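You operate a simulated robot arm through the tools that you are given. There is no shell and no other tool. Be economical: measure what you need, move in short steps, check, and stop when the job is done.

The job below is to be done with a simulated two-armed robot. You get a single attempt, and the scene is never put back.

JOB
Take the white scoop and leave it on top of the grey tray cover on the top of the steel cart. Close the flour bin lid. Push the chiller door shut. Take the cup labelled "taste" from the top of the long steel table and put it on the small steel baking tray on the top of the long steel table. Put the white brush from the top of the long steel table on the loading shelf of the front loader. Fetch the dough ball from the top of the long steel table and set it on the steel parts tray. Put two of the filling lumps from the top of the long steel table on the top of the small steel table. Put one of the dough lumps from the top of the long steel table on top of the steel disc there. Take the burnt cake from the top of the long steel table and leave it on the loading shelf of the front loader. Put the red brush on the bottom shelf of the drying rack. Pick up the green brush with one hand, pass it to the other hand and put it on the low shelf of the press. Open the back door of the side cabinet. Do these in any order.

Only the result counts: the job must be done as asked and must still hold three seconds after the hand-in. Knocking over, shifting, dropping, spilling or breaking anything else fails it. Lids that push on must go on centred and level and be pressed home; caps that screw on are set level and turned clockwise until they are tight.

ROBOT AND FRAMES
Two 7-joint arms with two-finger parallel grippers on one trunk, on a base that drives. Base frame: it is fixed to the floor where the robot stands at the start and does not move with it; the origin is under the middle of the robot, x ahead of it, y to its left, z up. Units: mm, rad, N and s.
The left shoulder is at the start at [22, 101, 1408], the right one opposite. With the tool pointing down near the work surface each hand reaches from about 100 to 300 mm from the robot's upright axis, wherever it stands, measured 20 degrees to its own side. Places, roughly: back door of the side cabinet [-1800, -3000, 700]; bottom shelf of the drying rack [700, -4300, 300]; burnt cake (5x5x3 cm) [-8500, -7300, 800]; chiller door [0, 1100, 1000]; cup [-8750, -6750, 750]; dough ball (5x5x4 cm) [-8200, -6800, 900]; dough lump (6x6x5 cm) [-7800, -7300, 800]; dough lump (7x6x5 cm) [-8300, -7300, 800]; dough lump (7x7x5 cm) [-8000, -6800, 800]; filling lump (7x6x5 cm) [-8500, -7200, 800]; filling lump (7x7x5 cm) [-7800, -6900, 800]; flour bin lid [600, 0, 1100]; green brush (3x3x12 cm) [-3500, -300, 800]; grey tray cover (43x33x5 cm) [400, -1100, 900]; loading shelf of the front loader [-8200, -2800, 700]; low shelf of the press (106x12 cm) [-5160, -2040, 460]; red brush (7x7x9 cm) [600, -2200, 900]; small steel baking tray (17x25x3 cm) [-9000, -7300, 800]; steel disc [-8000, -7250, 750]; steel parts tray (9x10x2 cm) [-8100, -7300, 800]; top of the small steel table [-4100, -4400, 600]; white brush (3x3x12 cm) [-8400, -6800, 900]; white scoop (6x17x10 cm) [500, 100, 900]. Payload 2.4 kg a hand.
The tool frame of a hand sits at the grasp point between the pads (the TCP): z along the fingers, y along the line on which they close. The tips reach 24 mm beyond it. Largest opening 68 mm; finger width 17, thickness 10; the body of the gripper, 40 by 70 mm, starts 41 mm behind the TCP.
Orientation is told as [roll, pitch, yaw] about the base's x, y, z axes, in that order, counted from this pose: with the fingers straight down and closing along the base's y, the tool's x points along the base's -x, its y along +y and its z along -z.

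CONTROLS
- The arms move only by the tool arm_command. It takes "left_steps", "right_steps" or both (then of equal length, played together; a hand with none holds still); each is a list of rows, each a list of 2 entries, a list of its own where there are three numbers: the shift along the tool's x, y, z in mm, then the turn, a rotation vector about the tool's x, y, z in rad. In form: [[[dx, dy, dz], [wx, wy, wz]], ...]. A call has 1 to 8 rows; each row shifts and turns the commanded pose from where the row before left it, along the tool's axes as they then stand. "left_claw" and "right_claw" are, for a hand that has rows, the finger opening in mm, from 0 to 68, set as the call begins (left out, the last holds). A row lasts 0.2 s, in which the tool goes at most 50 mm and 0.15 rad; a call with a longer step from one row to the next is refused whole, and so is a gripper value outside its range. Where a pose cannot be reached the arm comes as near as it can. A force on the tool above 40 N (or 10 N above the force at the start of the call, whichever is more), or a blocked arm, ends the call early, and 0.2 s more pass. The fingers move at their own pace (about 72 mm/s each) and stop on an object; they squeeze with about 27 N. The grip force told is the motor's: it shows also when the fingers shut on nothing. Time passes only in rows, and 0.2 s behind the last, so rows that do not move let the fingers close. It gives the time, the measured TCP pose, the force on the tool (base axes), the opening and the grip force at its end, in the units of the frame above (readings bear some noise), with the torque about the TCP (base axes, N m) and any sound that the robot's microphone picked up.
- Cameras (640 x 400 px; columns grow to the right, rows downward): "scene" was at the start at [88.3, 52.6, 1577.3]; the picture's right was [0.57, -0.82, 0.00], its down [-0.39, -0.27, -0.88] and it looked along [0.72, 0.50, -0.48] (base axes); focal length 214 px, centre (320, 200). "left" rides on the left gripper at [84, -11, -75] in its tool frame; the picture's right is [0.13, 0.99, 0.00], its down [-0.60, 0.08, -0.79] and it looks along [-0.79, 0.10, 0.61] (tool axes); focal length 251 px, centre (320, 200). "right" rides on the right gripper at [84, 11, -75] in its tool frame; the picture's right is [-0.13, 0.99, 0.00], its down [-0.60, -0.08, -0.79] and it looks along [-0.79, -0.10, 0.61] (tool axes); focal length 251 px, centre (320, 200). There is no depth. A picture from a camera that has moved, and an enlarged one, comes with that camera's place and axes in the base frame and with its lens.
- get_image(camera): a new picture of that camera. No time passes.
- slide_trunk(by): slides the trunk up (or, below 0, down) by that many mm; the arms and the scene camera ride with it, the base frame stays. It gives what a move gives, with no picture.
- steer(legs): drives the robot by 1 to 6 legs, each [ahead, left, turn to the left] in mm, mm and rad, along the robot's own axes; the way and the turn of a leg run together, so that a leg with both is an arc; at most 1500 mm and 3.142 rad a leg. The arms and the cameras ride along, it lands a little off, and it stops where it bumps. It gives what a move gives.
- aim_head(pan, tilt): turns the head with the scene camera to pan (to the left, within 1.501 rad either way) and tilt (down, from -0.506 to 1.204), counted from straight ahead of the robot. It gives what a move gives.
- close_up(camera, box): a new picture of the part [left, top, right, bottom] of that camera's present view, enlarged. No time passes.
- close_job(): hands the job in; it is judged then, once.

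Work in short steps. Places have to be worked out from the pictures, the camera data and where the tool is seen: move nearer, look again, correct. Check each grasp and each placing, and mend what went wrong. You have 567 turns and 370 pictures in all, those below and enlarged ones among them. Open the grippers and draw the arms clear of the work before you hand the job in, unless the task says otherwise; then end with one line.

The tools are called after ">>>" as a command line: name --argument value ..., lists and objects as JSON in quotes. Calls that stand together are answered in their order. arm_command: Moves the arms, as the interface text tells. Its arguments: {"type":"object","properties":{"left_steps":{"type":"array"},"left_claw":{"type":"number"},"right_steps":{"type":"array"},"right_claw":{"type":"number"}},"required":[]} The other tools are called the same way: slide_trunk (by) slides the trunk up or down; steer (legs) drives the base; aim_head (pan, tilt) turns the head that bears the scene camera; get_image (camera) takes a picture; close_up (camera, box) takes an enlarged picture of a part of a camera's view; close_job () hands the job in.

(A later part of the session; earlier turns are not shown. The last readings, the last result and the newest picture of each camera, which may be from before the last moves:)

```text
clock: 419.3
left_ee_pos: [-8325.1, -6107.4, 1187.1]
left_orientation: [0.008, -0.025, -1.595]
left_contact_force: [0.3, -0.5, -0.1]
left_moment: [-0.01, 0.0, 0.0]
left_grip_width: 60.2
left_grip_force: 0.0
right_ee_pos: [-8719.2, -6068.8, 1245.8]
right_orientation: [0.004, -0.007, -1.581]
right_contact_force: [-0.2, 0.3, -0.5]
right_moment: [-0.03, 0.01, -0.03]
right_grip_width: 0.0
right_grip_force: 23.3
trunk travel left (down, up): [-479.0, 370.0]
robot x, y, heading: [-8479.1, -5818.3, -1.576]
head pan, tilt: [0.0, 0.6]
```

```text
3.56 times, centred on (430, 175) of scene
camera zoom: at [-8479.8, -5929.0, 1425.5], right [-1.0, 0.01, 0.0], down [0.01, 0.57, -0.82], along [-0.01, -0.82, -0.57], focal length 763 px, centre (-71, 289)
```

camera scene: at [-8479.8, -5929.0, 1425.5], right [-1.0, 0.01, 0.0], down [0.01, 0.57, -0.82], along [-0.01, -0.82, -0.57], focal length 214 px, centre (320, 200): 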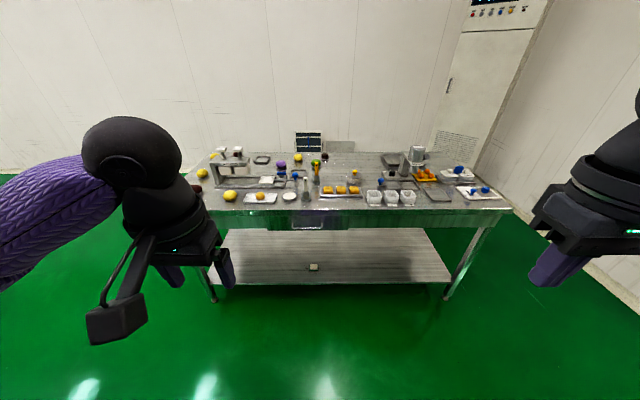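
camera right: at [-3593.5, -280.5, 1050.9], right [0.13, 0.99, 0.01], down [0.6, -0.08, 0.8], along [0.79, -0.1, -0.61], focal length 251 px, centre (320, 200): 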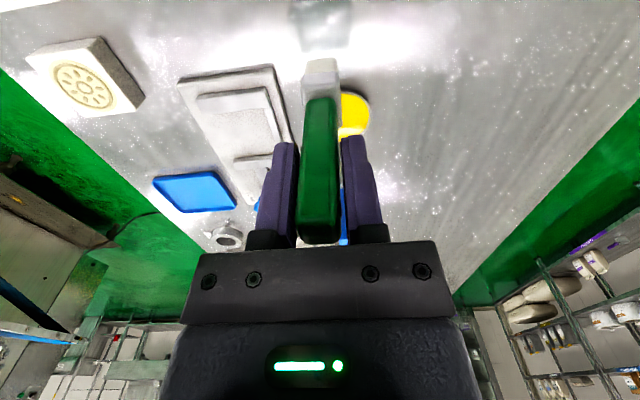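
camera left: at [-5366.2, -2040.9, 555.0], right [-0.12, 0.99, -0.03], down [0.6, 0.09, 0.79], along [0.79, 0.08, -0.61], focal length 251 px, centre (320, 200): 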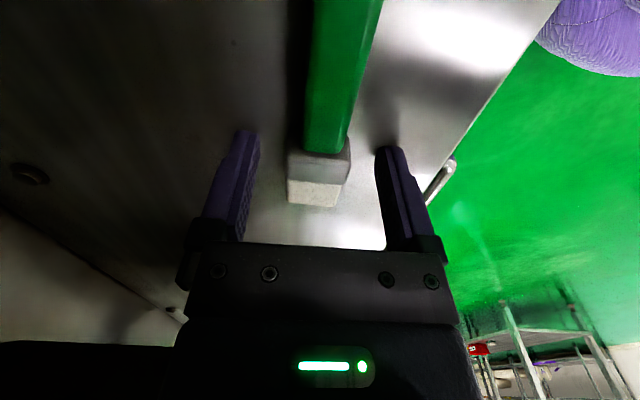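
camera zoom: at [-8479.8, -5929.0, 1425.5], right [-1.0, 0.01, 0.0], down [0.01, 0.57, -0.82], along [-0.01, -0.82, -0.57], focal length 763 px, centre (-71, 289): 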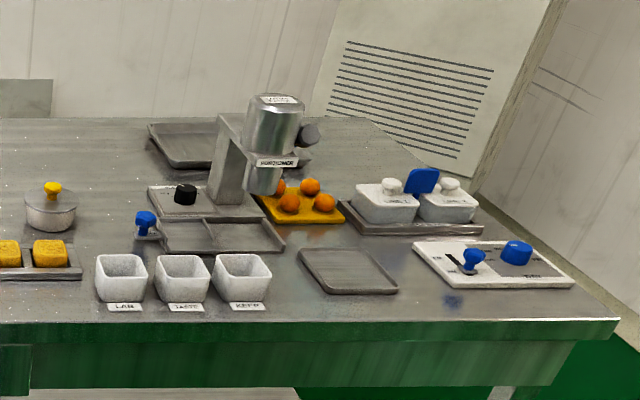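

The table spans y -6738..-7440 with z≈810, and there's ~1.2 m of floor behind it, so back items can be reached from the south. Identified:
- **TASTE cup:** ≈(-8842, -6808)
- **Dough ball:** ≈(-8200, -6797), on a white tray
- **White brush:** ≈(-8420, -6837)
- **Front filling (dark red):** ≈(-7841, -6887)
- **Green filling:** ≈(-8469, -7199)
- **Burnt cake:** ≈(-8530, -7298)
- **Parts tray:** ≈(-8100, -7300)
- **Baking tray:** ≈(-9000, -7300)

I start with the cup.

>>> slide_trunk --by -100

>>> steer --legs '[[0, -310, 0], [590, 0, 0]]'

>>> aim_head --pan -0.1 --tilt 0.8

>>> get_image --camera "scene"

```text
clock: 420.6
left_ee_pos: [-8324.7, -6108.2, 1087.4]
left_orientation: [0.007, -0.028, -1.593]
left_contact_force: [-0.2, 0.0, -0.5]
left_moment: [-0.02, -0.01, 0.01]
left_grip_width: 59.9
left_grip_force: 0.0
right_ee_pos: [-8719.7, -6068.0, 1144.5]
right_orientation: [0.002, -0.008, -1.582]
right_contact_force: [-0.3, -0.4, -0.4]
right_moment: [-0.02, 0.02, 0.02]
right_grip_width: 0.3
right_grip_force: 23.7
trunk travel left (down, up): [-379.0, 470.0]
robot x, y, heading: [-8478.8, -5817.8, -1.586]
head pan, tilt: [0.0, 0.6]
```

```text
clock: 425.7
left_ee_pos: [-8640.2, -6696.7, 1087.0]
left_orientation: [0.007, -0.026, -1.593]
left_contact_force: [0.7, -0.1, -0.2]
left_moment: [-0.04, 0.03, -0.02]
left_grip_width: 59.8
left_grip_force: 0.0
right_ee_pos: [-9034.6, -6656.5, 1145.0]
right_orientation: [0.003, -0.006, -1.581]
right_contact_force: [0.1, 0.1, 0.6]
right_moment: [0.03, -0.01, -0.03]
right_grip_width: 0.2
right_grip_force: 23.1
trunk travel left (down, up): [-379.0, 470.0]
robot x, y, heading: [-8797.1, -6407.1, -1.583]
head pan, tilt: [0.0, 0.6]
```

```text
clock: 426.4
left_ee_pos: [-8640.0, -6696.2, 1086.8]
left_orientation: [0.006, -0.028, -1.593]
left_contact_force: [0.1, -1.6, 0.8]
left_moment: [0.0, -0.02, -0.04]
left_grip_width: 60.0
left_grip_force: 0.0
right_ee_pos: [-9034.5, -6655.5, 1145.6]
right_orientation: [0.003, -0.008, -1.58]
right_contact_force: [-0.1, -0.4, -0.2]
right_moment: [-0.01, 0.0, 0.0]
right_grip_width: 0.0
right_grip_force: 23.7
trunk travel left (down, up): [-379.0, 470.0]
robot x, y, heading: [-8796.7, -6406.0, -1.578]
head pan, tilt: [-0.099, 0.799]
```

```text
220 pictures are left
camera scene: at [-8803.2, -6521.2, 1308.1], right [-0.99, 0.11, 0.0], down [0.08, 0.71, -0.7], along [-0.07, -0.69, -0.72], focal length 214 px, centre (320, 200)
```

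scene: 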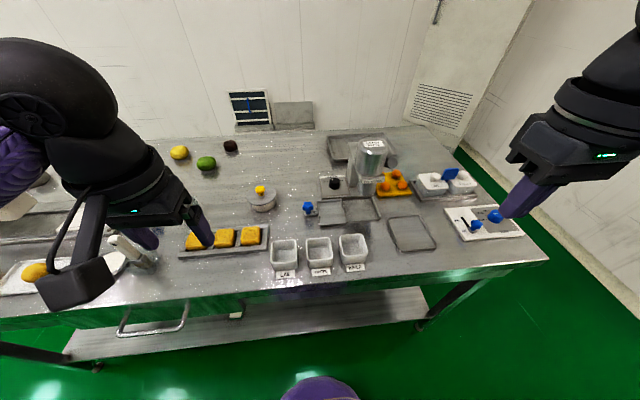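

>>> close_up --camera "scene" --box '[250, 210, 390, 300]'

```text
4.44 times, centred on (320, 255) of scene
camera zoom: at [-8803.2, -6521.2, 1308.1], right [-0.99, 0.11, 0.0], down [0.08, 0.71, -0.7], along [-0.07, -0.69, -0.72], focal length 953 px, centre (320, -44)
```

zoom: 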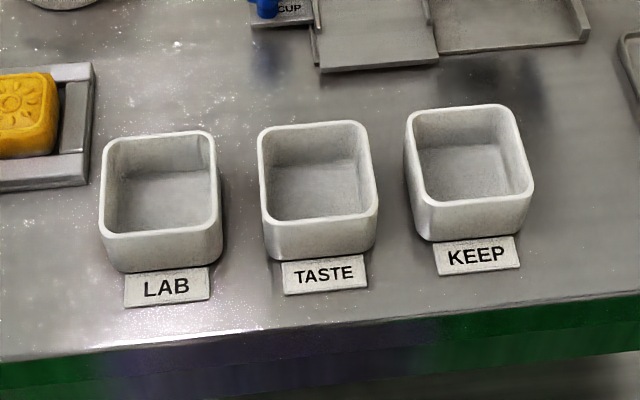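

The cups are about 58 mm wide with ~23 mm gaps, so I can grip TASTE from above across its sides, at about (-8827, -6790), rim z≈865. I drive 70 mm closer and bring the right hand over it.

>>> steer --legs '[[70, 0, 0]]'

>>> arm_command --right_claw 68 --right_steps '[[[-10, 40, 0], [0, 0, 0]], [[-10, 40, 0], [0, 0, 0]], [[-10, 40, 0], [0, 0, 0]], [[-10, 42, 0], [0, 0, 0]], [[-10, 42, 0], [0, 0, 0]], [[-10, 0, 40], [0, 0, 0]], [[0, 0, 45], [0, 0, 0]], [[0, 0, 45], [0, 0, 0]]]'

>>> get_image --camera "scene"

>>> get_image --camera "right"

```text
clock: 427.4
left_ee_pos: [-8640.7, -6765.7, 1087.0]
left_orientation: [0.006, -0.025, -1.593]
left_contact_force: [-0.3, 0.3, 0.0]
left_moment: [0.02, 0.01, 0.04]
left_grip_width: 60.0
left_grip_force: 0.0
right_ee_pos: [-9033.9, -6727.3, 1146.4]
right_orientation: [0.004, -0.005, -1.581]
right_contact_force: [0.4, -1.0, 1.2]
right_moment: [0.04, 0.01, 0.0]
right_grip_width: 0.0
right_grip_force: 23.7
trunk travel left (down, up): [-379.0, 470.0]
robot x, y, heading: [-8794.5, -6478.1, -1.582]
head pan, tilt: [-0.099, 0.799]
```

```text
clock: 429.2
left_ee_pos: [-8640.2, -6766.6, 1086.5]
left_orientation: [0.007, -0.028, -1.59]
left_contact_force: [-0.1, -0.5, 0.0]
left_moment: [-0.02, -0.02, -0.04]
left_grip_width: 59.8
left_grip_force: 0.1
right_ee_pos: [-8830.7, -6790.2, 1014.3]
right_orientation: [0.0, -0.006, -1.58]
right_contact_force: [-0.5, 0.3, -0.4]
right_moment: [0.0, 0.02, 0.02]
right_grip_width: 68.2
right_grip_force: 0.0
trunk travel left (down, up): [-379.0, 470.0]
robot x, y, heading: [-8794.8, -6475.2, -1.584]
head pan, tilt: [-0.099, 0.799]
```

```text
218 pictures are left
camera scene: at [-8803.6, -6591.7, 1308.0], right [-0.99, 0.11, 0.0], down [0.08, 0.71, -0.7], along [-0.07, -0.69, -0.72], focal length 214 px, centre (320, 200)
```

scene: 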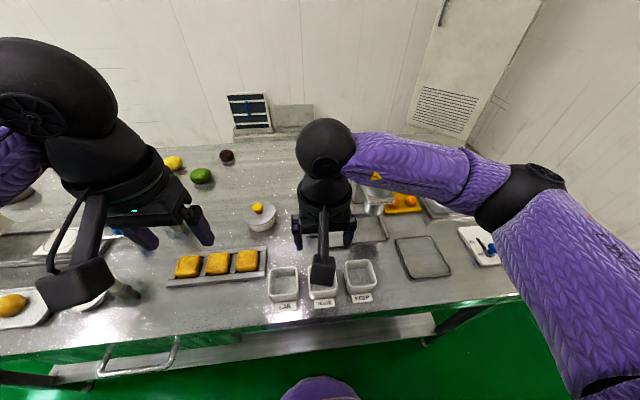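

```text
217 pictures are left
camera right: at [-8818.7, -6705.3, 1090.2], right [0.99, -0.14, 0.0], down [-0.09, -0.6, 0.8], along [-0.11, -0.79, -0.6], focal length 251 px, centre (320, 200)
```

right: 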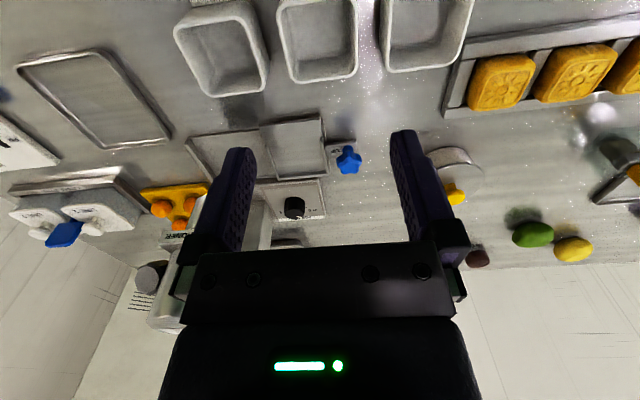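

The middle cup is right below the fingers. I descend partway and check clearance to the neighbours.

>>> arm_command --right_claw 68 --right_steps '[[[-2, -1, 45], [0, 0, 0]], [[0, 0, 40], [0, 0, 0]], [[0, 0, 20], [0, 0, 0]]]'

>>> get_image --camera "right"

>>> close_up --camera "scene" --box '[250, 210, 400, 320]'

```text
clock: 430.0
left_ee_pos: [-8639.0, -6766.2, 1087.7]
left_orientation: [0.007, -0.025, -1.594]
left_contact_force: [0.0, -0.1, 0.2]
left_moment: [0.0, 0.0, 0.0]
left_grip_width: 59.8
left_grip_force: 0.1
right_ee_pos: [-8832.9, -6791.0, 910.8]
right_orientation: [0.003, -0.008, -1.582]
right_contact_force: [-0.2, -0.3, -0.9]
right_moment: [0.02, -0.01, 0.02]
right_grip_width: 67.9
right_grip_force: 0.1
trunk travel left (down, up): [-379.0, 470.0]
robot x, y, heading: [-8799.0, -6474.8, -1.578]
head pan, tilt: [-0.099, 0.799]
```

```text
216 pictures are left
camera right: at [-8819.9, -6707.8, 985.7], right [0.99, -0.14, 0.0], down [-0.09, -0.6, 0.8], along [-0.11, -0.79, -0.6], focal length 251 px, centre (320, 200)
```

right: 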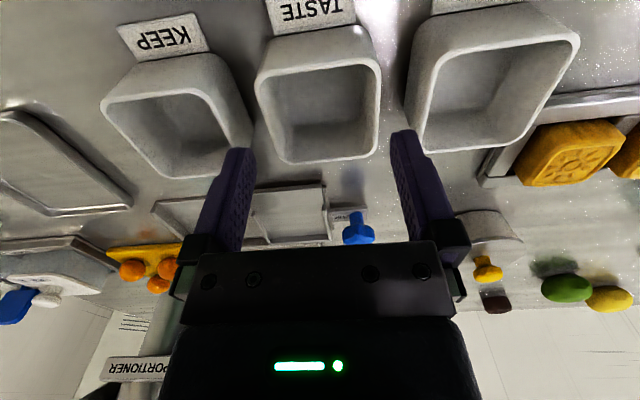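

```text
3.64 times, centred on (325, 265) of scene
camera zoom: at [-8803.6, -6591.7, 1308.1], right [-0.99, 0.11, 0.0], down [0.08, 0.71, -0.7], along [-0.07, -0.69, -0.72], focal length 780 px, centre (302, -36)
```

zoom: 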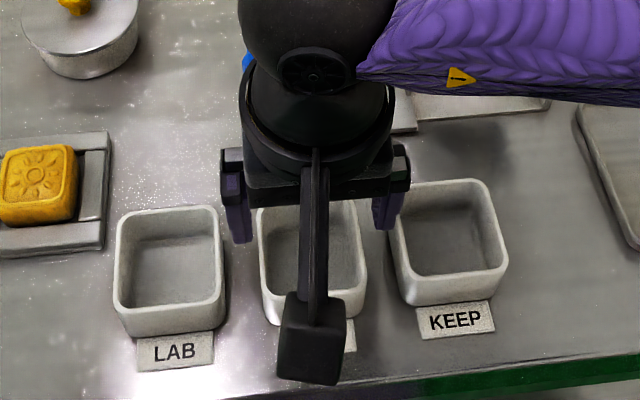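

The side gaps to the neighbours are too tight (about 15–20 mm), but front and back are free. I raise, turn the hand 90°, and grip the cup front-to-back instead.

>>> arm_command --right_claw 68 --right_steps '[[[0, 0, -45], [0, 0, 0]], [[0, 0, -40], [0, 0, 0.15]], [[0, 0, 0], [0, 0, 0.15]], [[0, 0, 0], [0, 0, 0.15]], [[0, 0, 0], [0, 0, 0.15]], [[0, 0, 0], [0, 0, 0.15]], [[0, 0, 0], [0, 0, 0.15]], [[0, 0, 0], [0, 0, 0.15]]]'

>>> arm_command --right_claw 68 --right_steps '[[[0, 0, 0], [0, 0, 0.15]], [[0, 0, 0], [0, 0, 0.15]], [[0, 0, 0], [0, 0, 0.15]], [[0, 0, 0], [0, 0, 0.07]]]'

>>> get_image --camera "right"

>>> close_up --camera "scene" --box '[250, 210, 400, 320]'

```text
clock: 431.8
left_ee_pos: [-8639.9, -6765.8, 1086.2]
left_orientation: [0.007, -0.027, -1.591]
left_contact_force: [-0.2, 0.6, -0.2]
left_moment: [0.01, 0.02, 0.02]
left_grip_width: 59.7
left_grip_force: 0.0
right_ee_pos: [-8832.4, -6791.6, 996.2]
right_orientation: [0.006, -0.001, -2.633]
right_contact_force: [-0.3, -0.7, -0.8]
right_moment: [0.01, -0.03, -0.02]
right_grip_width: 67.8
right_grip_force: 0.1
trunk travel left (down, up): [-379.0, 470.0]
robot x, y, heading: [-8792.6, -6478.2, -1.579]
head pan, tilt: [-0.099, 0.799]
```

```text
clock: 432.8
left_ee_pos: [-8639.3, -6766.1, 1087.5]
left_orientation: [0.006, -0.026, -1.592]
left_contact_force: [-0.2, -0.5, 0.2]
left_moment: [-0.06, 0.0, -0.02]
left_grip_width: 59.9
left_grip_force: 0.1
right_ee_pos: [-8830.7, -6791.7, 995.5]
right_orientation: [0.007, 0.002, 3.133]
right_contact_force: [0.0, 0.3, 0.3]
right_moment: [0.01, -0.04, 0.02]
right_grip_width: 67.8
right_grip_force: 0.0
trunk travel left (down, up): [-379.0, 470.0]
robot x, y, heading: [-8795.6, -6477.6, -1.575]
head pan, tilt: [-0.099, 0.799]
```

```text
214 pictures are left
camera right: at [-8747.4, -6803.4, 1071.6], right [-0.14, -0.99, 0.01], down [-0.61, 0.09, 0.79], along [-0.78, 0.11, -0.61], focal length 251 px, centre (320, 200)
```

right: 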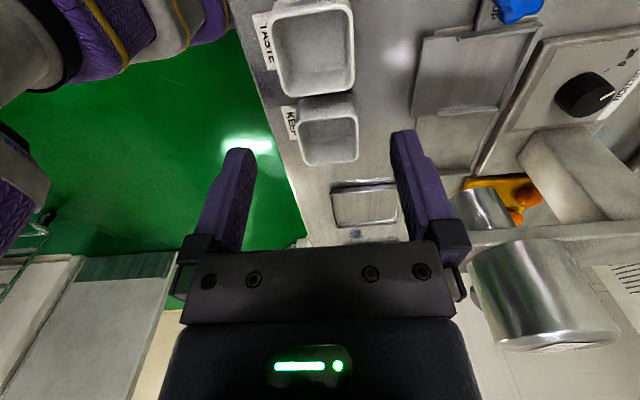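

```text
3.64 times, centred on (325, 265) of scene
camera zoom: at [-8803.7, -6591.7, 1308.0], right [-0.99, 0.11, 0.0], down [0.08, 0.71, -0.7], along [-0.07, -0.69, -0.72], focal length 780 px, centre (302, -36)
```

zoom: 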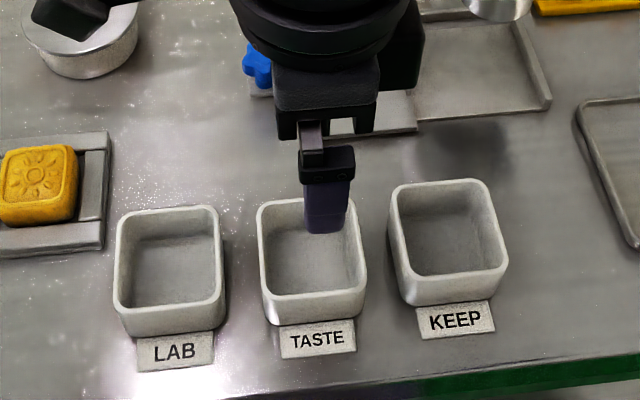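

Across the rim it may be 60–65 mm, which is tight for 68, so I'll pinch the cup's free back wall instead: one finger inside, one behind, at about (-8826, -6817).

>>> arm_command --right_claw 44 --right_steps '[[[5, 25, 0], [0, 0, 0]], [[0, 0, 40], [0, 0, 0]], [[0, 0, 30], [0, 0, 0]]]'

>>> get_image --camera "right"

>>> close_up --camera "scene" --box '[250, 210, 400, 320]'

```text
clock: 433.6
left_ee_pos: [-8640.0, -6766.5, 1087.7]
left_orientation: [0.005, -0.026, -1.592]
left_contact_force: [0.0, 0.2, -1.2]
left_moment: [-0.03, 0.02, 0.01]
left_grip_width: 60.1
left_grip_force: 0.1
right_ee_pos: [-8827.9, -6817.7, 925.9]
right_orientation: [0.006, 0.003, 3.137]
right_contact_force: [0.2, 0.3, -0.1]
right_moment: [0.0, 0.01, -0.01]
right_grip_width: 44.0
right_grip_force: 0.1
trunk travel left (down, up): [-379.0, 470.0]
robot x, y, heading: [-8794.1, -6477.0, -1.581]
head pan, tilt: [-0.099, 0.799]
```

```text
212 pictures are left
camera right: at [-8743.0, -6828.9, 1001.4], right [-0.14, -0.99, 0.01], down [-0.61, 0.09, 0.79], along [-0.78, 0.1, -0.61], focal length 251 px, centre (320, 200)
```

right: 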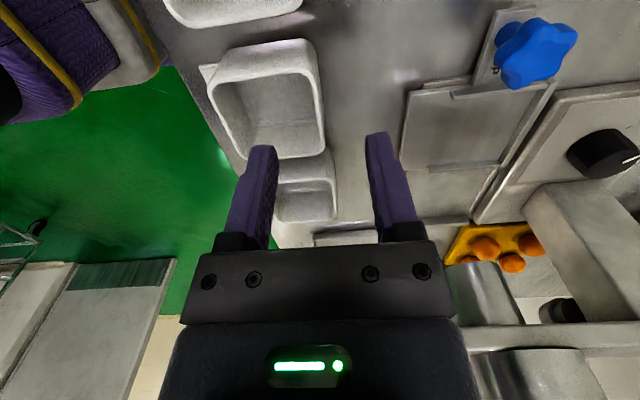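

```text
3.64 times, centred on (325, 265) of scene
camera zoom: at [-8803.7, -6591.7, 1308.0], right [-0.99, 0.11, 0.0], down [0.08, 0.71, -0.7], along [-0.07, -0.69, -0.72], focal length 780 px, centre (302, -36)
```

zoom: 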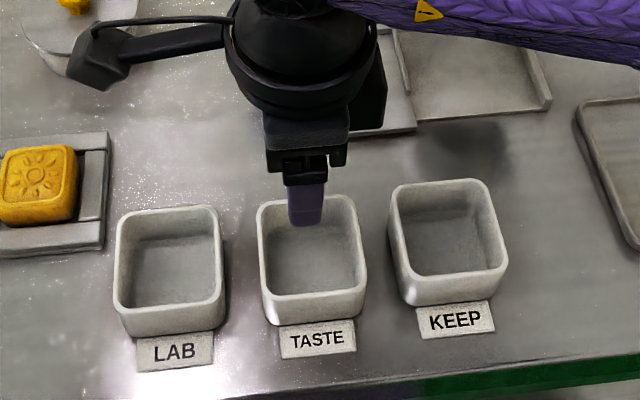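

The TCP lines up with the back wall, one finger over the inside and one behind. I descend and pinch.

>>> arm_command --right_claw 44 --right_steps '[[[0, 0, 30], [0, 0, 0]], [[0, 0, 20], [0, 0, 0]], [[0, 0, 12], [0, 0, 0]]]'

>>> arm_command --right_claw 0 --right_steps '[[[0, 0, 0], [0, 0, 0]], [[0, 0, 0], [0, 0, 0]], [[0, 0, 0], [0, 0, 0]]]'

>>> get_image --camera "right"

```text
clock: 434.4
left_ee_pos: [-8640.1, -6766.1, 1087.9]
left_orientation: [0.008, -0.026, -1.591]
left_contact_force: [-1.0, -0.6, -0.3]
left_moment: [0.02, 0.0, 0.04]
left_grip_width: 60.1
left_grip_force: 0.1
right_ee_pos: [-8827.3, -6819.1, 865.1]
right_orientation: [0.007, 0.003, 3.134]
right_contact_force: [-0.5, -0.1, 0.1]
right_moment: [-0.01, 0.01, 0.0]
right_grip_width: 43.9
right_grip_force: 0.1
trunk travel left (down, up): [-379.0, 470.0]
robot x, y, heading: [-8795.3, -6477.5, -1.582]
head pan, tilt: [-0.099, 0.799]
```

```text
clock: 435.2
left_ee_pos: [-8639.0, -6765.5, 1086.9]
left_orientation: [0.008, -0.027, -1.59]
left_contact_force: [0.2, 0.1, -0.2]
left_moment: [0.01, 0.02, 0.0]
left_grip_width: 59.8
left_grip_force: 0.0
right_ee_pos: [-8826.9, -6817.5, 864.6]
right_orientation: [0.007, 0.003, 3.134]
right_contact_force: [0.4, 0.0, 1.3]
right_moment: [0.09, 0.0, 0.0]
right_grip_width: 2.0
right_grip_force: 26.1
trunk travel left (down, up): [-379.0, 470.0]
robot x, y, heading: [-8795.5, -6476.3, -1.581]
head pan, tilt: [-0.099, 0.799]
```

```text
210 pictures are left
camera right: at [-8742.0, -6828.9, 940.0], right [-0.14, -0.99, 0.01], down [-0.61, 0.09, 0.79], along [-0.78, 0.1, -0.61], focal length 251 px, centre (320, 200)
```

right: 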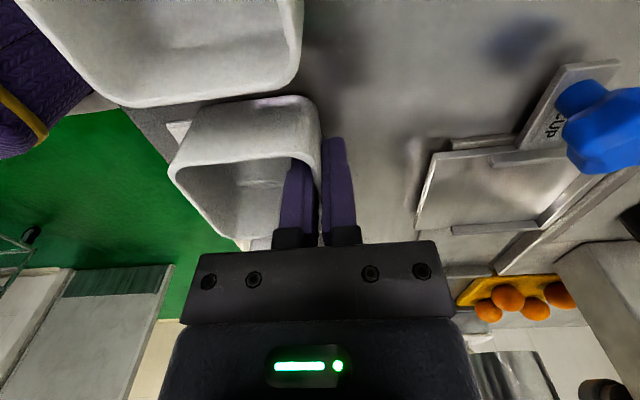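

The wall is pinched (2 mm). I lift slowly and check that the cup follows.

>>> arm_command --right_claw 0 --right_steps '[[[0, 0, -10], [0, 0, 0]], [[0, 0, -20], [0, 0, 0]], [[0, 0, -30], [0, 0, 0]], [[0, 0, -40], [0, 0, 0]], [[0, 0, -40], [0, 0, 0]]]'

>>> get_image --camera "scene"

>>> get_image --camera "right"

```text
clock: 436.4
left_ee_pos: [-8639.1, -6766.1, 1088.4]
left_orientation: [0.007, -0.026, -1.593]
left_contact_force: [0.2, -0.2, -0.7]
left_moment: [0.0, -0.03, 0.01]
left_grip_width: 60.2
left_grip_force: 0.1
right_ee_pos: [-8826.7, -6816.4, 1004.2]
right_orientation: [0.006, 0.001, 3.135]
right_contact_force: [-0.7, 0.2, -0.2]
right_moment: [-0.01, 0.02, 0.0]
right_grip_width: 2.3
right_grip_force: 26.8
trunk travel left (down, up): [-379.0, 470.0]
robot x, y, heading: [-8796.2, -6481.7, -1.576]
head pan, tilt: [-0.099, 0.799]
```

```text
209 pictures are left
camera scene: at [-8803.6, -6591.7, 1308.1], right [-0.99, 0.11, 0.0], down [0.08, 0.71, -0.7], along [-0.07, -0.69, -0.72], focal length 214 px, centre (320, 200)
```

scene: 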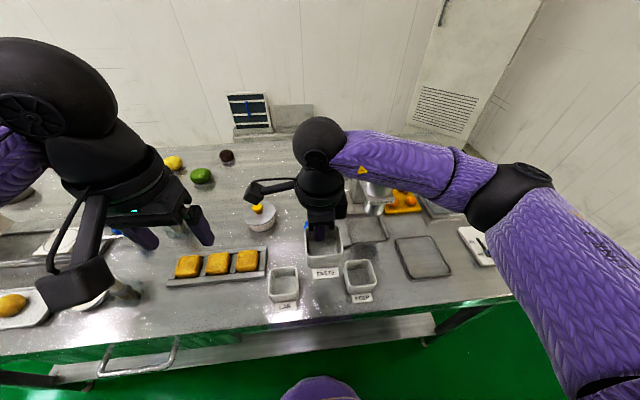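

```text
208 pictures are left
camera right: at [-8742.5, -6828.0, 1080.3], right [-0.14, -0.99, 0.01], down [-0.6, 0.09, 0.79], along [-0.78, 0.1, -0.61], focal length 251 px, centre (320, 200)
```

right: 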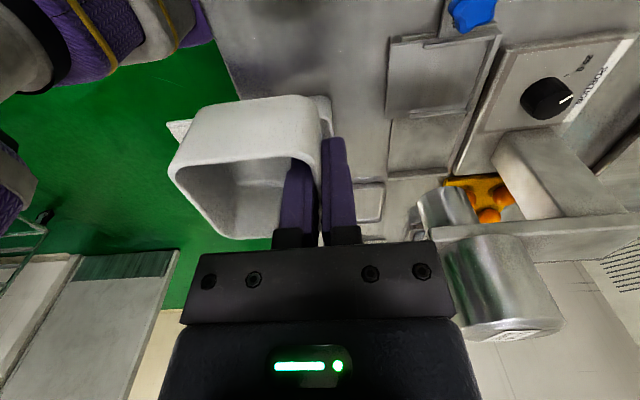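

The cup (with its label tab) is lifted. I raise and retract the right hand, then move left so the left hand reaches the dough ball.

>>> arm_command --right_claw 0 --right_steps '[[[0, 0, -45], [0, 0, 0]], [[0, 0, -45], [0, 0, 0]], [[0, -45, 0], [0, 0, 0]], [[-20, -40, 0], [0, 0, 0]], [[-20, -20, 0], [0, 0, 0]]]'

>>> steer --legs '[[-60, 0, 0], [0, 440, 0]]'

>>> aim_head --pan 0.3 --tilt 0.8

>>> get_image --camera "scene"

>>> get_image --camera "left"

```text
clock: 437.6
left_ee_pos: [-8639.5, -6766.4, 1087.3]
left_orientation: [0.006, -0.026, -1.591]
left_contact_force: [0.6, 0.1, 0.3]
left_moment: [0.0, 0.02, -0.01]
left_grip_width: 60.1
left_grip_force: 0.1
right_ee_pos: [-8867.4, -6710.8, 1094.5]
right_orientation: [0.007, 0.003, 3.134]
right_contact_force: [0.2, -0.4, 0.0]
right_moment: [-0.03, 0.0, 0.01]
right_grip_width: 2.0
right_grip_force: 26.4
trunk travel left (down, up): [-379.0, 470.0]
robot x, y, heading: [-8791.0, -6479.8, -1.579]
head pan, tilt: [-0.099, 0.799]
```

```text
clock: 440.9
left_ee_pos: [-8198.0, -6708.7, 1086.0]
left_orientation: [0.007, -0.026, -1.587]
left_contact_force: [0.2, -0.4, -0.5]
left_moment: [-0.02, 0.0, -0.02]
left_grip_width: 60.1
left_grip_force: 0.0
right_ee_pos: [-8423.8, -6654.3, 1094.8]
right_orientation: [0.008, 0.002, 3.137]
right_contact_force: [0.1, -0.1, -0.7]
right_moment: [-0.02, 0.03, 0.02]
right_grip_width: 2.2
right_grip_force: 26.4
trunk travel left (down, up): [-379.0, 470.0]
robot x, y, heading: [-8353.2, -6419.3, -1.574]
head pan, tilt: [-0.099, 0.799]
```

```text
clock: 441.8
left_ee_pos: [-8198.7, -6708.3, 1087.2]
left_orientation: [0.008, -0.028, -1.588]
left_contact_force: [-0.5, 0.0, 0.0]
left_moment: [-0.01, 0.03, -0.01]
left_grip_width: 60.0
left_grip_force: 0.0
right_ee_pos: [-8424.5, -6654.5, 1094.5]
right_orientation: [0.008, 0.004, 3.138]
right_contact_force: [-0.2, 0.1, -1.3]
right_moment: [-0.04, 0.0, -0.03]
right_grip_width: 2.3
right_grip_force: 26.1
trunk travel left (down, up): [-379.0, 470.0]
robot x, y, heading: [-8354.9, -6419.4, -1.576]
head pan, tilt: [0.3, 0.799]
```

```text
207 pictures are left
camera scene: at [-8331.0, -6531.9, 1308.0], right [-0.96, -0.29, 0.0], down [-0.21, 0.69, -0.7], along [0.2, -0.67, -0.72], focal length 214 px, centre (320, 200)
```

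scene: 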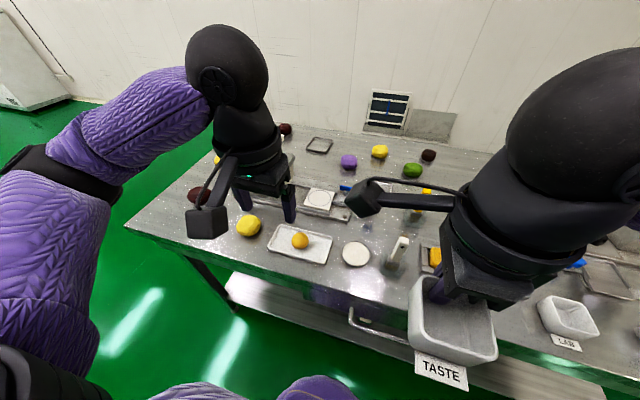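

```text
206 pictures are left
camera left: at [-8207.4, -6623.9, 1159.9], right [0.99, 0.11, 0.0], down [0.06, -0.58, 0.81], along [0.09, -0.8, -0.59], focal length 251 px, centre (320, 200)
```

left: 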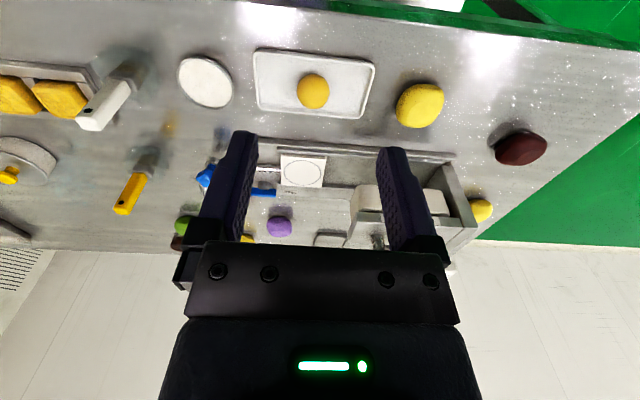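

Both cameras place the dough ball at (-8196, -6809). I drive 60 mm closer and bring the left hand above it.

>>> steer --legs '[[60, 0, 0]]'

>>> arm_command --left_claw 66 --left_steps '[[[-40, 2, 0], [0, 0, 0]], [[0, 0, 45], [0, 0, 0]], [[0, 0, 45], [0, 0, 0]], [[0, 0, 45], [0, 0, 0]], [[0, 0, 30], [0, 0, 0]]]'

>>> get_image --camera "left"

>>> get_image --camera "scene"

```text
clock: 442.7
left_ee_pos: [-8197.2, -6769.9, 1087.4]
left_orientation: [0.006, -0.027, -1.589]
left_contact_force: [0.1, 0.5, -0.3]
left_moment: [0.02, 0.02, -0.01]
left_grip_width: 60.0
left_grip_force: 0.1
right_ee_pos: [-8425.2, -6716.0, 1094.8]
right_orientation: [0.006, 0.004, 3.136]
right_contact_force: [0.0, 0.2, -0.6]
right_moment: [0.0, -0.01, 0.01]
right_grip_width: 2.5
right_grip_force: 26.5
trunk travel left (down, up): [-379.0, 470.0]
robot x, y, heading: [-8357.2, -6480.9, -1.576]
head pan, tilt: [0.3, 0.799]
```

```text
clock: 443.9
left_ee_pos: [-8196.4, -6812.2, 922.6]
left_orientation: [0.008, -0.027, -1.589]
left_contact_force: [-0.3, 0.9, -0.2]
left_moment: [0.02, -0.03, -0.02]
left_grip_width: 66.0
left_grip_force: 0.1
right_ee_pos: [-8425.8, -6714.2, 1094.1]
right_orientation: [0.007, 0.004, 3.138]
right_contact_force: [0.5, 0.8, -0.6]
right_moment: [-0.03, 0.01, 0.0]
right_grip_width: 2.3
right_grip_force: 26.3
trunk travel left (down, up): [-379.0, 470.0]
robot x, y, heading: [-8353.4, -6478.0, -1.58]
head pan, tilt: [0.3, 0.799]
```

```text
205 pictures are left
camera left: at [-8205.4, -6727.2, 995.4], right [0.99, 0.11, 0.0], down [0.06, -0.58, 0.81], along [0.09, -0.8, -0.59], focal length 251 px, centre (320, 200)
```

left: 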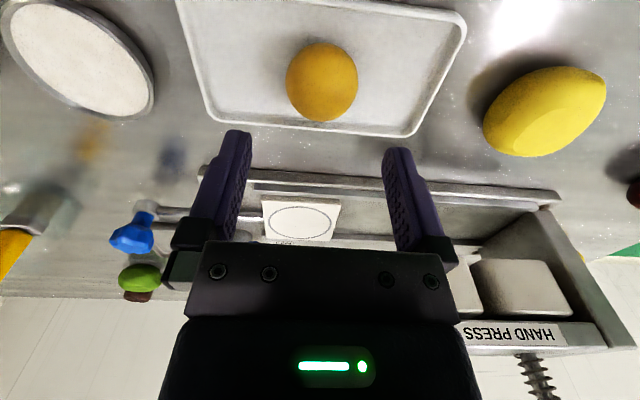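

```text
204 pictures are left
camera scene: at [-8331.2, -6592.0, 1308.0], right [-0.96, -0.29, 0.0], down [-0.21, 0.69, -0.7], along [0.2, -0.67, -0.72], focal length 214 px, centre (320, 200)
```

scene: 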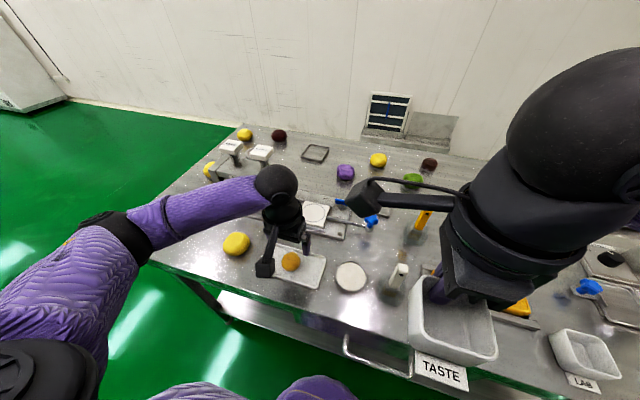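

The ball is centred. I descend to z≈850 and close.

>>> arm_command --left_claw 66 --left_steps '[[[4, 1, 30], [0, 0, 0]], [[0, 0, 25], [0, 0, 0]], [[0, 0, 17], [0, 0, 0]]]'

>>> arm_command --left_claw 0 --left_steps '[[[0, 0, 0], [0, 0, 0]], [[0, 0, 0], [0, 0, 0]], [[0, 0, 0], [0, 0, 0]]]'

>>> get_image --camera "left"

```text
clock: 444.7
left_ee_pos: [-8195.9, -6811.8, 858.7]
left_orientation: [0.001, -0.038, -1.588]
left_contact_force: [0.4, 7.5, 22.5]
left_moment: [0.35, 0.32, -0.15]
left_grip_width: 64.9
left_grip_force: 0.0
right_ee_pos: [-8426.0, -6712.9, 1095.1]
right_orientation: [0.007, 0.002, 3.138]
right_contact_force: [0.4, 0.4, -0.7]
right_moment: [-0.04, 0.0, 0.04]
right_grip_width: 2.3
right_grip_force: 26.2
trunk travel left (down, up): [-379.0, 470.0]
robot x, y, heading: [-8358.9, -6478.2, -1.577]
head pan, tilt: [0.3, 0.799]
stopped in row 3 (left hand): the force on the tool passed its limit at 64 N (the readings are from after the stop); the commanded pose is now the measured one
```

```text
clock: 445.5
left_ee_pos: [-8196.6, -6812.2, 858.0]
left_orientation: [0.002, -0.04, -1.591]
left_contact_force: [-6.4, -5.3, 37.1]
left_moment: [0.06, 0.46, -0.11]
left_grip_width: 41.6
left_grip_force: 27.1
right_ee_pos: [-8426.5, -6714.8, 1096.0]
right_orientation: [0.008, 0.003, 3.139]
right_contact_force: [-0.6, -0.2, -0.2]
right_moment: [-0.02, 0.01, -0.02]
right_grip_width: 2.4
right_grip_force: 26.5
trunk travel left (down, up): [-379.0, 470.0]
robot x, y, heading: [-8351.8, -6481.8, -1.576]
head pan, tilt: [0.3, 0.799]
```

```text
203 pictures are left
camera left: at [-8205.6, -6727.2, 929.7], right [0.99, 0.11, 0.0], down [0.07, -0.57, 0.82], along [0.09, -0.81, -0.58], focal length 251 px, centre (320, 200)
```

left: 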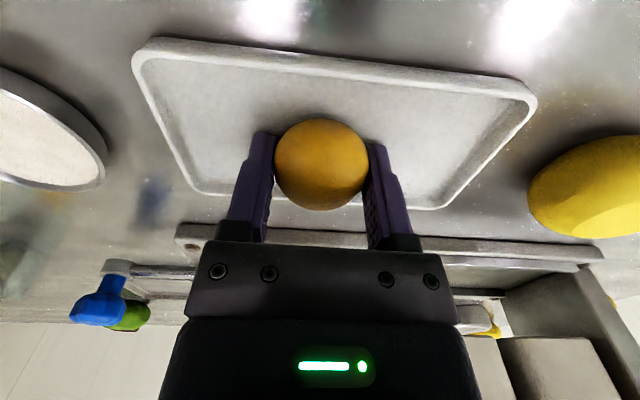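

The fingertips reached the tray (surface ~835) and the ball is held at 41.6 mm. I lift it straight up.

>>> arm_command --left_claw 0 --left_steps '[[[0, 0, -10], [0, 0, 0]], [[0, 0, -25], [0, 0, 0]], [[0, 0, -40], [0, 0, 0]], [[0, 0, -45], [0, 0, 0]], [[0, 0, -45], [0, 0, 0]], [[30, 0, -35], [0, 0, 0]], [[40, 0, 0], [0, 0, 0]]]'

>>> get_image --camera "scene"

>>> get_image --camera "left"

```text
clock: 447.1
left_ee_pos: [-8193.9, -6734.6, 1053.6]
left_orientation: [0.005, -0.035, -1.588]
left_contact_force: [-0.1, 0.0, 0.1]
left_moment: [-0.04, 0.0, -0.01]
left_grip_width: 41.4
left_grip_force: 26.7
right_ee_pos: [-8426.2, -6715.0, 1095.1]
right_orientation: [0.007, 0.003, 3.139]
right_contact_force: [0.9, -1.2, -0.8]
right_moment: [-0.05, 0.0, -0.03]
right_grip_width: 2.4
right_grip_force: 26.9
trunk travel left (down, up): [-379.0, 470.0]
robot x, y, heading: [-8354.1, -6481.4, -1.572]
head pan, tilt: [0.3, 0.799]
```

```text
202 pictures are left
camera scene: at [-8331.1, -6591.7, 1308.1], right [-0.96, -0.29, 0.0], down [-0.21, 0.69, -0.7], along [0.2, -0.67, -0.72], focal length 214 px, centre (320, 200)
```

scene: 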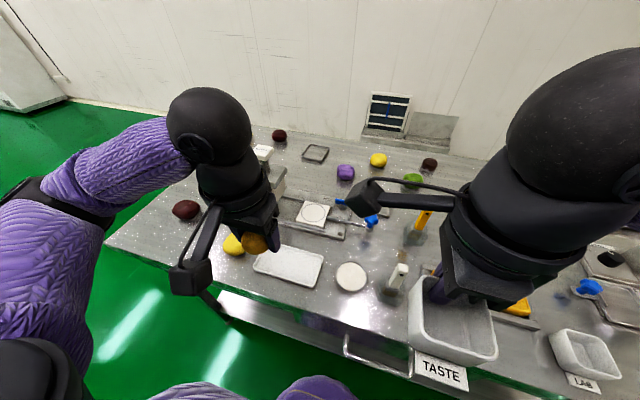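

```text
201 pictures are left
camera left: at [-8202.1, -6649.6, 1125.5], right [0.99, 0.11, 0.0], down [0.07, -0.58, 0.81], along [0.09, -0.81, -0.58], focal length 251 px, centre (320, 200)
```

left: 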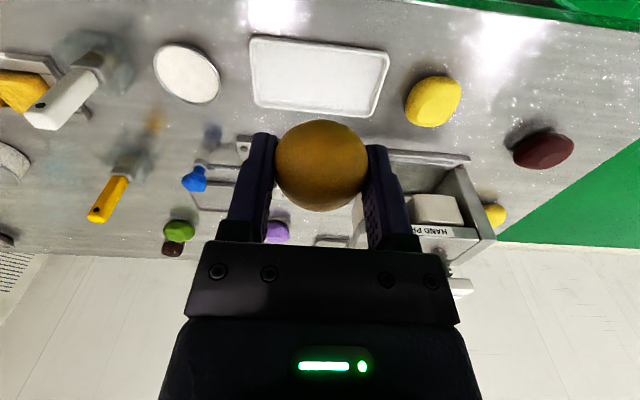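

The ball is held. I go around the table's east end to its south side, carrying both items.

>>> steer --legs '[[-280, 0, 0], [0, 1350, 0], [1450, 0, 0]]'

>>> aim_head --pan -0.9 --tilt 0.6

>>> get_image --camera "scene"

```text
clock: 462.2
left_ee_pos: [-6848.9, -7913.9, 1052.2]
left_orientation: [0.002, -0.035, -1.582]
left_contact_force: [-0.1, -0.1, 0.2]
left_moment: [0.0, -0.04, 0.02]
left_grip_width: 41.0
left_grip_force: 26.6
right_ee_pos: [-7081.0, -7893.8, 1095.4]
right_orientation: [0.007, 0.004, -3.14]
right_contact_force: [-0.1, 0.2, -0.9]
right_moment: [-0.02, 0.01, 0.04]
right_grip_width: 1.9
right_grip_force: 25.8
trunk travel left (down, up): [-379.0, 470.0]
robot x, y, heading: [-7011.3, -7659.2, -1.573]
head pan, tilt: [0.3, 0.799]
```

```text
clock: 463.6
left_ee_pos: [-6848.6, -7914.3, 1053.1]
left_orientation: [0.004, -0.034, -1.582]
left_contact_force: [0.1, 0.0, -0.2]
left_moment: [0.03, 0.02, 0.0]
left_grip_width: 40.6
left_grip_force: 27.0
right_ee_pos: [-7081.6, -7893.6, 1094.7]
right_orientation: [0.008, 0.004, -3.142]
right_contact_force: [-0.4, -0.1, 0.1]
right_moment: [0.02, -0.01, 0.04]
right_grip_width: 2.3
right_grip_force: 26.4
trunk travel left (down, up): [-379.0, 470.0]
robot x, y, heading: [-7008.9, -7657.1, -1.569]
head pan, tilt: [-0.901, 0.6]
```

```text
200 pictures are left
camera scene: at [-7080.5, -7748.7, 1324.9], right [-0.62, 0.78, 0.0], down [0.44, 0.35, -0.82], along [-0.65, -0.51, -0.57], focal length 214 px, centre (320, 200)
```

scene: 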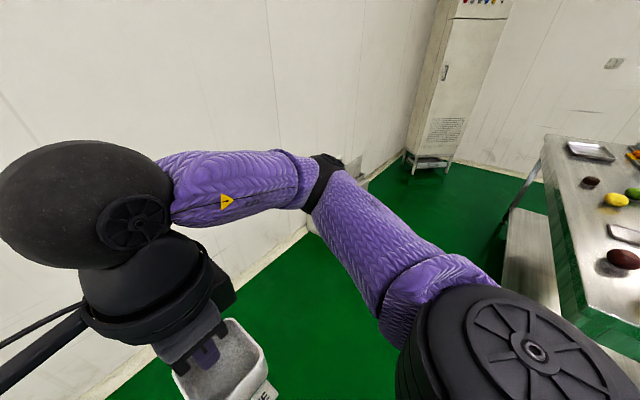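

There's a good aisle behind the table. I turn around to face +y and move in front of the parts tray.

>>> steer --legs '[[0, 0, 3.141], [0, 900, 0]]'

>>> aim_head --pan 0.1 --tilt 0.8

>>> get_image --camera "scene"

```text
clock: 475.7
left_ee_pos: [-8073.2, -7396.8, 1053.2]
left_orientation: [0.004, -0.035, 1.552]
left_contact_force: [0.6, 0.1, -0.6]
left_moment: [-0.01, -0.02, -0.03]
left_grip_width: 40.8
left_grip_force: 27.3
right_ee_pos: [-7842.7, -7419.1, 1093.7]
right_orientation: [0.008, 0.001, -0.005]
right_contact_force: [0.8, 0.8, 0.4]
right_moment: [0.03, 0.02, 0.02]
right_grip_width: 2.5
right_grip_force: 26.7
trunk travel left (down, up): [-379.0, 470.0]
robot x, y, heading: [-7913.7, -7657.3, 1.566]
head pan, tilt: [-0.901, 0.6]
```

```text
clock: 477.0
left_ee_pos: [-8075.2, -7398.2, 1052.9]
left_orientation: [0.004, -0.035, 1.549]
left_contact_force: [0.1, 0.3, -0.7]
left_moment: [0.0, 0.0, -0.04]
left_grip_width: 40.5
left_grip_force: 27.4
right_ee_pos: [-7842.8, -7419.5, 1093.8]
right_orientation: [0.007, 0.004, -0.007]
right_contact_force: [-0.2, -0.1, -0.7]
right_moment: [0.03, 0.01, 0.0]
right_grip_width: 2.3
right_grip_force: 26.4
trunk travel left (down, up): [-379.0, 470.0]
robot x, y, heading: [-7914.4, -7652.0, 1.564]
head pan, tilt: [0.099, 0.799]
```

```text
199 pictures are left
camera scene: at [-7921.0, -7538.2, 1308.1], right [1.0, 0.09, 0.0], down [0.07, -0.71, -0.7], along [-0.06, 0.69, -0.72], focal length 214 px, centre (320, 200)
```

scene: 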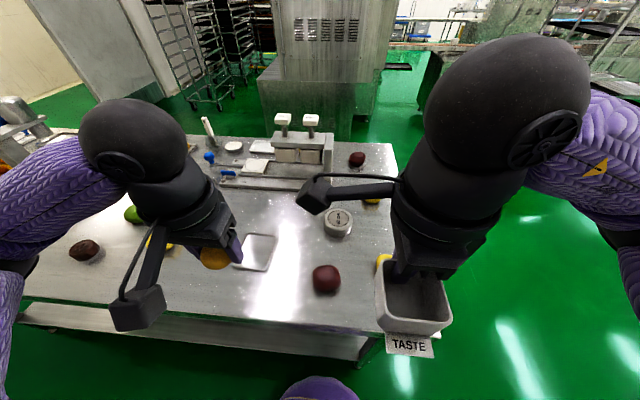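

The parts tray is at about (-8098, -7277), and the round steel disc is visible near (-8000, -7250). I bring the left hand with the ball over the tray.

>>> arm_command --left_claw 0 --left_steps '[[[-40, 8, 0], [0, 0, 0]], [[-40, 8, 0], [0, 0, 0]], [[-40, 7, 0], [0, 0, 0]], [[0, 0, 45], [0, 0, 0]], [[0, 0, 45], [0, 0, 0]], [[0, 0, 35], [0, 0, 0]]]'

>>> get_image --camera "left"

>>> get_image --camera "scene"

```text
clock: 478.4
left_ee_pos: [-8096.9, -7274.7, 931.1]
left_orientation: [0.002, -0.035, 1.551]
left_contact_force: [0.3, 0.7, -1.4]
left_moment: [0.02, -0.02, -0.04]
left_grip_width: 40.7
left_grip_force: 27.0
right_ee_pos: [-7843.6, -7419.4, 1095.4]
right_orientation: [0.004, 0.005, -0.006]
right_contact_force: [0.0, 0.1, -1.0]
right_moment: [-0.01, 0.0, -0.01]
right_grip_width: 2.3
right_grip_force: 26.1
trunk travel left (down, up): [-379.0, 470.0]
robot x, y, heading: [-7915.1, -7655.4, 1.564]
head pan, tilt: [0.099, 0.799]
```

```text
198 pictures are left
camera left: at [-8085.7, -7361.8, 1003.8], right [-0.99, -0.11, 0.0], down [-0.06, 0.58, 0.81], along [-0.09, 0.81, -0.58], focal length 251 px, centre (320, 200)
```

left: 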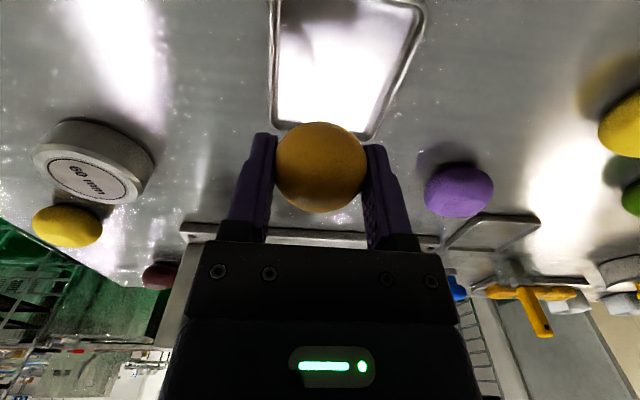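

```text
197 pictures are left
camera scene: at [-7921.1, -7538.1, 1308.0], right [1.0, 0.09, 0.0], down [0.07, -0.71, -0.7], along [-0.06, 0.69, -0.72], focal length 214 px, centre (320, 200)
```

scene: 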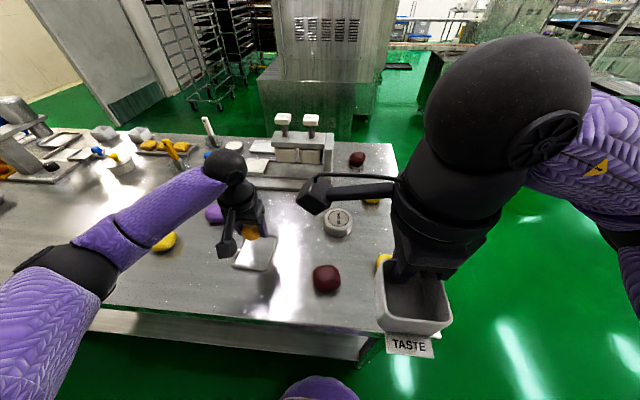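

From the hand camera the tray centre is at about (-8108, -7282). I correct and lower the ball into it.

>>> arm_command --left_claw 0 --left_steps '[[[7, 11, 20], [0, 0, 0]], [[0, 0, 25], [0, 0, 0]], [[0, 0, 12], [0, 0, 0]], [[0, 0, 5], [0, 0, 0]], [[0, 0, 4], [0, 0, 0]], [[0, 0, 4], [0, 0, 0]], [[0, 0, 4], [0, 0, 0]]]'

>>> get_image --camera "left"

```text
clock: 480.0
left_ee_pos: [-8107.0, -7276.7, 858.0]
left_orientation: [0.002, -0.037, 1.55]
left_contact_force: [-0.3, -1.0, 2.7]
left_moment: [-0.02, -0.06, 0.01]
left_grip_width: 40.5
left_grip_force: 26.9
right_ee_pos: [-7843.5, -7420.9, 1095.4]
right_orientation: [0.006, 0.004, -0.005]
right_contact_force: [0.4, 0.5, -0.6]
right_moment: [0.0, 0.0, 0.0]
right_grip_width: 2.4
right_grip_force: 25.8
trunk travel left (down, up): [-379.0, 470.0]
robot x, y, heading: [-7912.7, -7655.2, 1.566]
head pan, tilt: [0.099, 0.799]
```

```text
196 pictures are left
camera left: at [-8097.0, -7366.1, 930.5], right [-0.99, -0.11, 0.0], down [-0.06, 0.58, 0.81], along [-0.09, 0.81, -0.58], focal length 251 px, centre (320, 200)
```

left: 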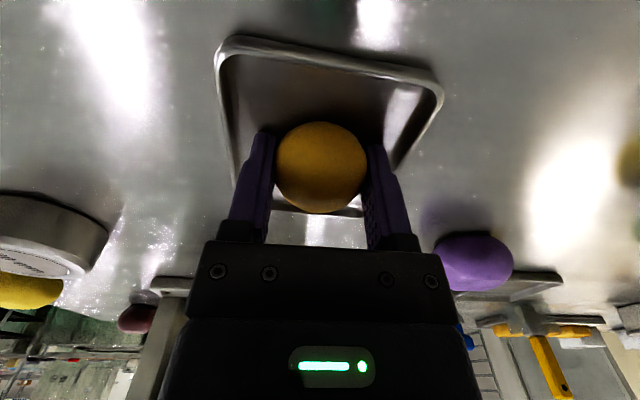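

The ball is in the tray but a bit toward its far side. I raise slightly, shift 12 mm nearer, and lower again.

>>> arm_command --left_claw 0 --left_steps '[[[0, 0, -8], [0, 0, 0]], [[12, 0, 0], [0, 0, 0]], [[0, 0, 6], [0, 0, 0]], [[0, 0, 3], [0, 0, 0]], [[0, 0, 2], [0, 0, 0]]]'

>>> get_image --camera "left"

```text
clock: 481.4
left_ee_pos: [-8107.1, -7289.3, 858.0]
left_orientation: [0.002, -0.045, 1.549]
left_contact_force: [0.3, -5.9, 21.0]
left_moment: [-0.18, -0.21, -0.09]
left_grip_width: 40.6
left_grip_force: 27.2
right_ee_pos: [-7842.2, -7421.3, 1094.9]
right_orientation: [0.009, 0.003, -0.006]
right_contact_force: [-1.0, 0.4, -0.6]
right_moment: [0.01, 0.02, 0.02]
right_grip_width: 2.6
right_grip_force: 26.1
trunk travel left (down, up): [-379.0, 470.0]
robot x, y, heading: [-7914.1, -7654.9, 1.564]
head pan, tilt: [0.099, 0.799]
stopped in row 5 (left hand): the force on the tool passed its limit at 41 N (the readings are from after the stop); the commanded pose is now the measured one
```

```text
195 pictures are left
camera left: at [-8096.7, -7377.9, 929.5], right [-0.99, -0.11, 0.0], down [-0.07, 0.57, 0.82], along [-0.09, 0.82, -0.57], focal length 251 px, centre (320, 200)
```

left: 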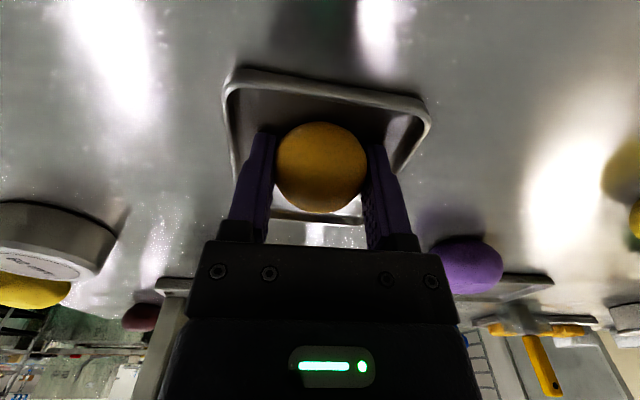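

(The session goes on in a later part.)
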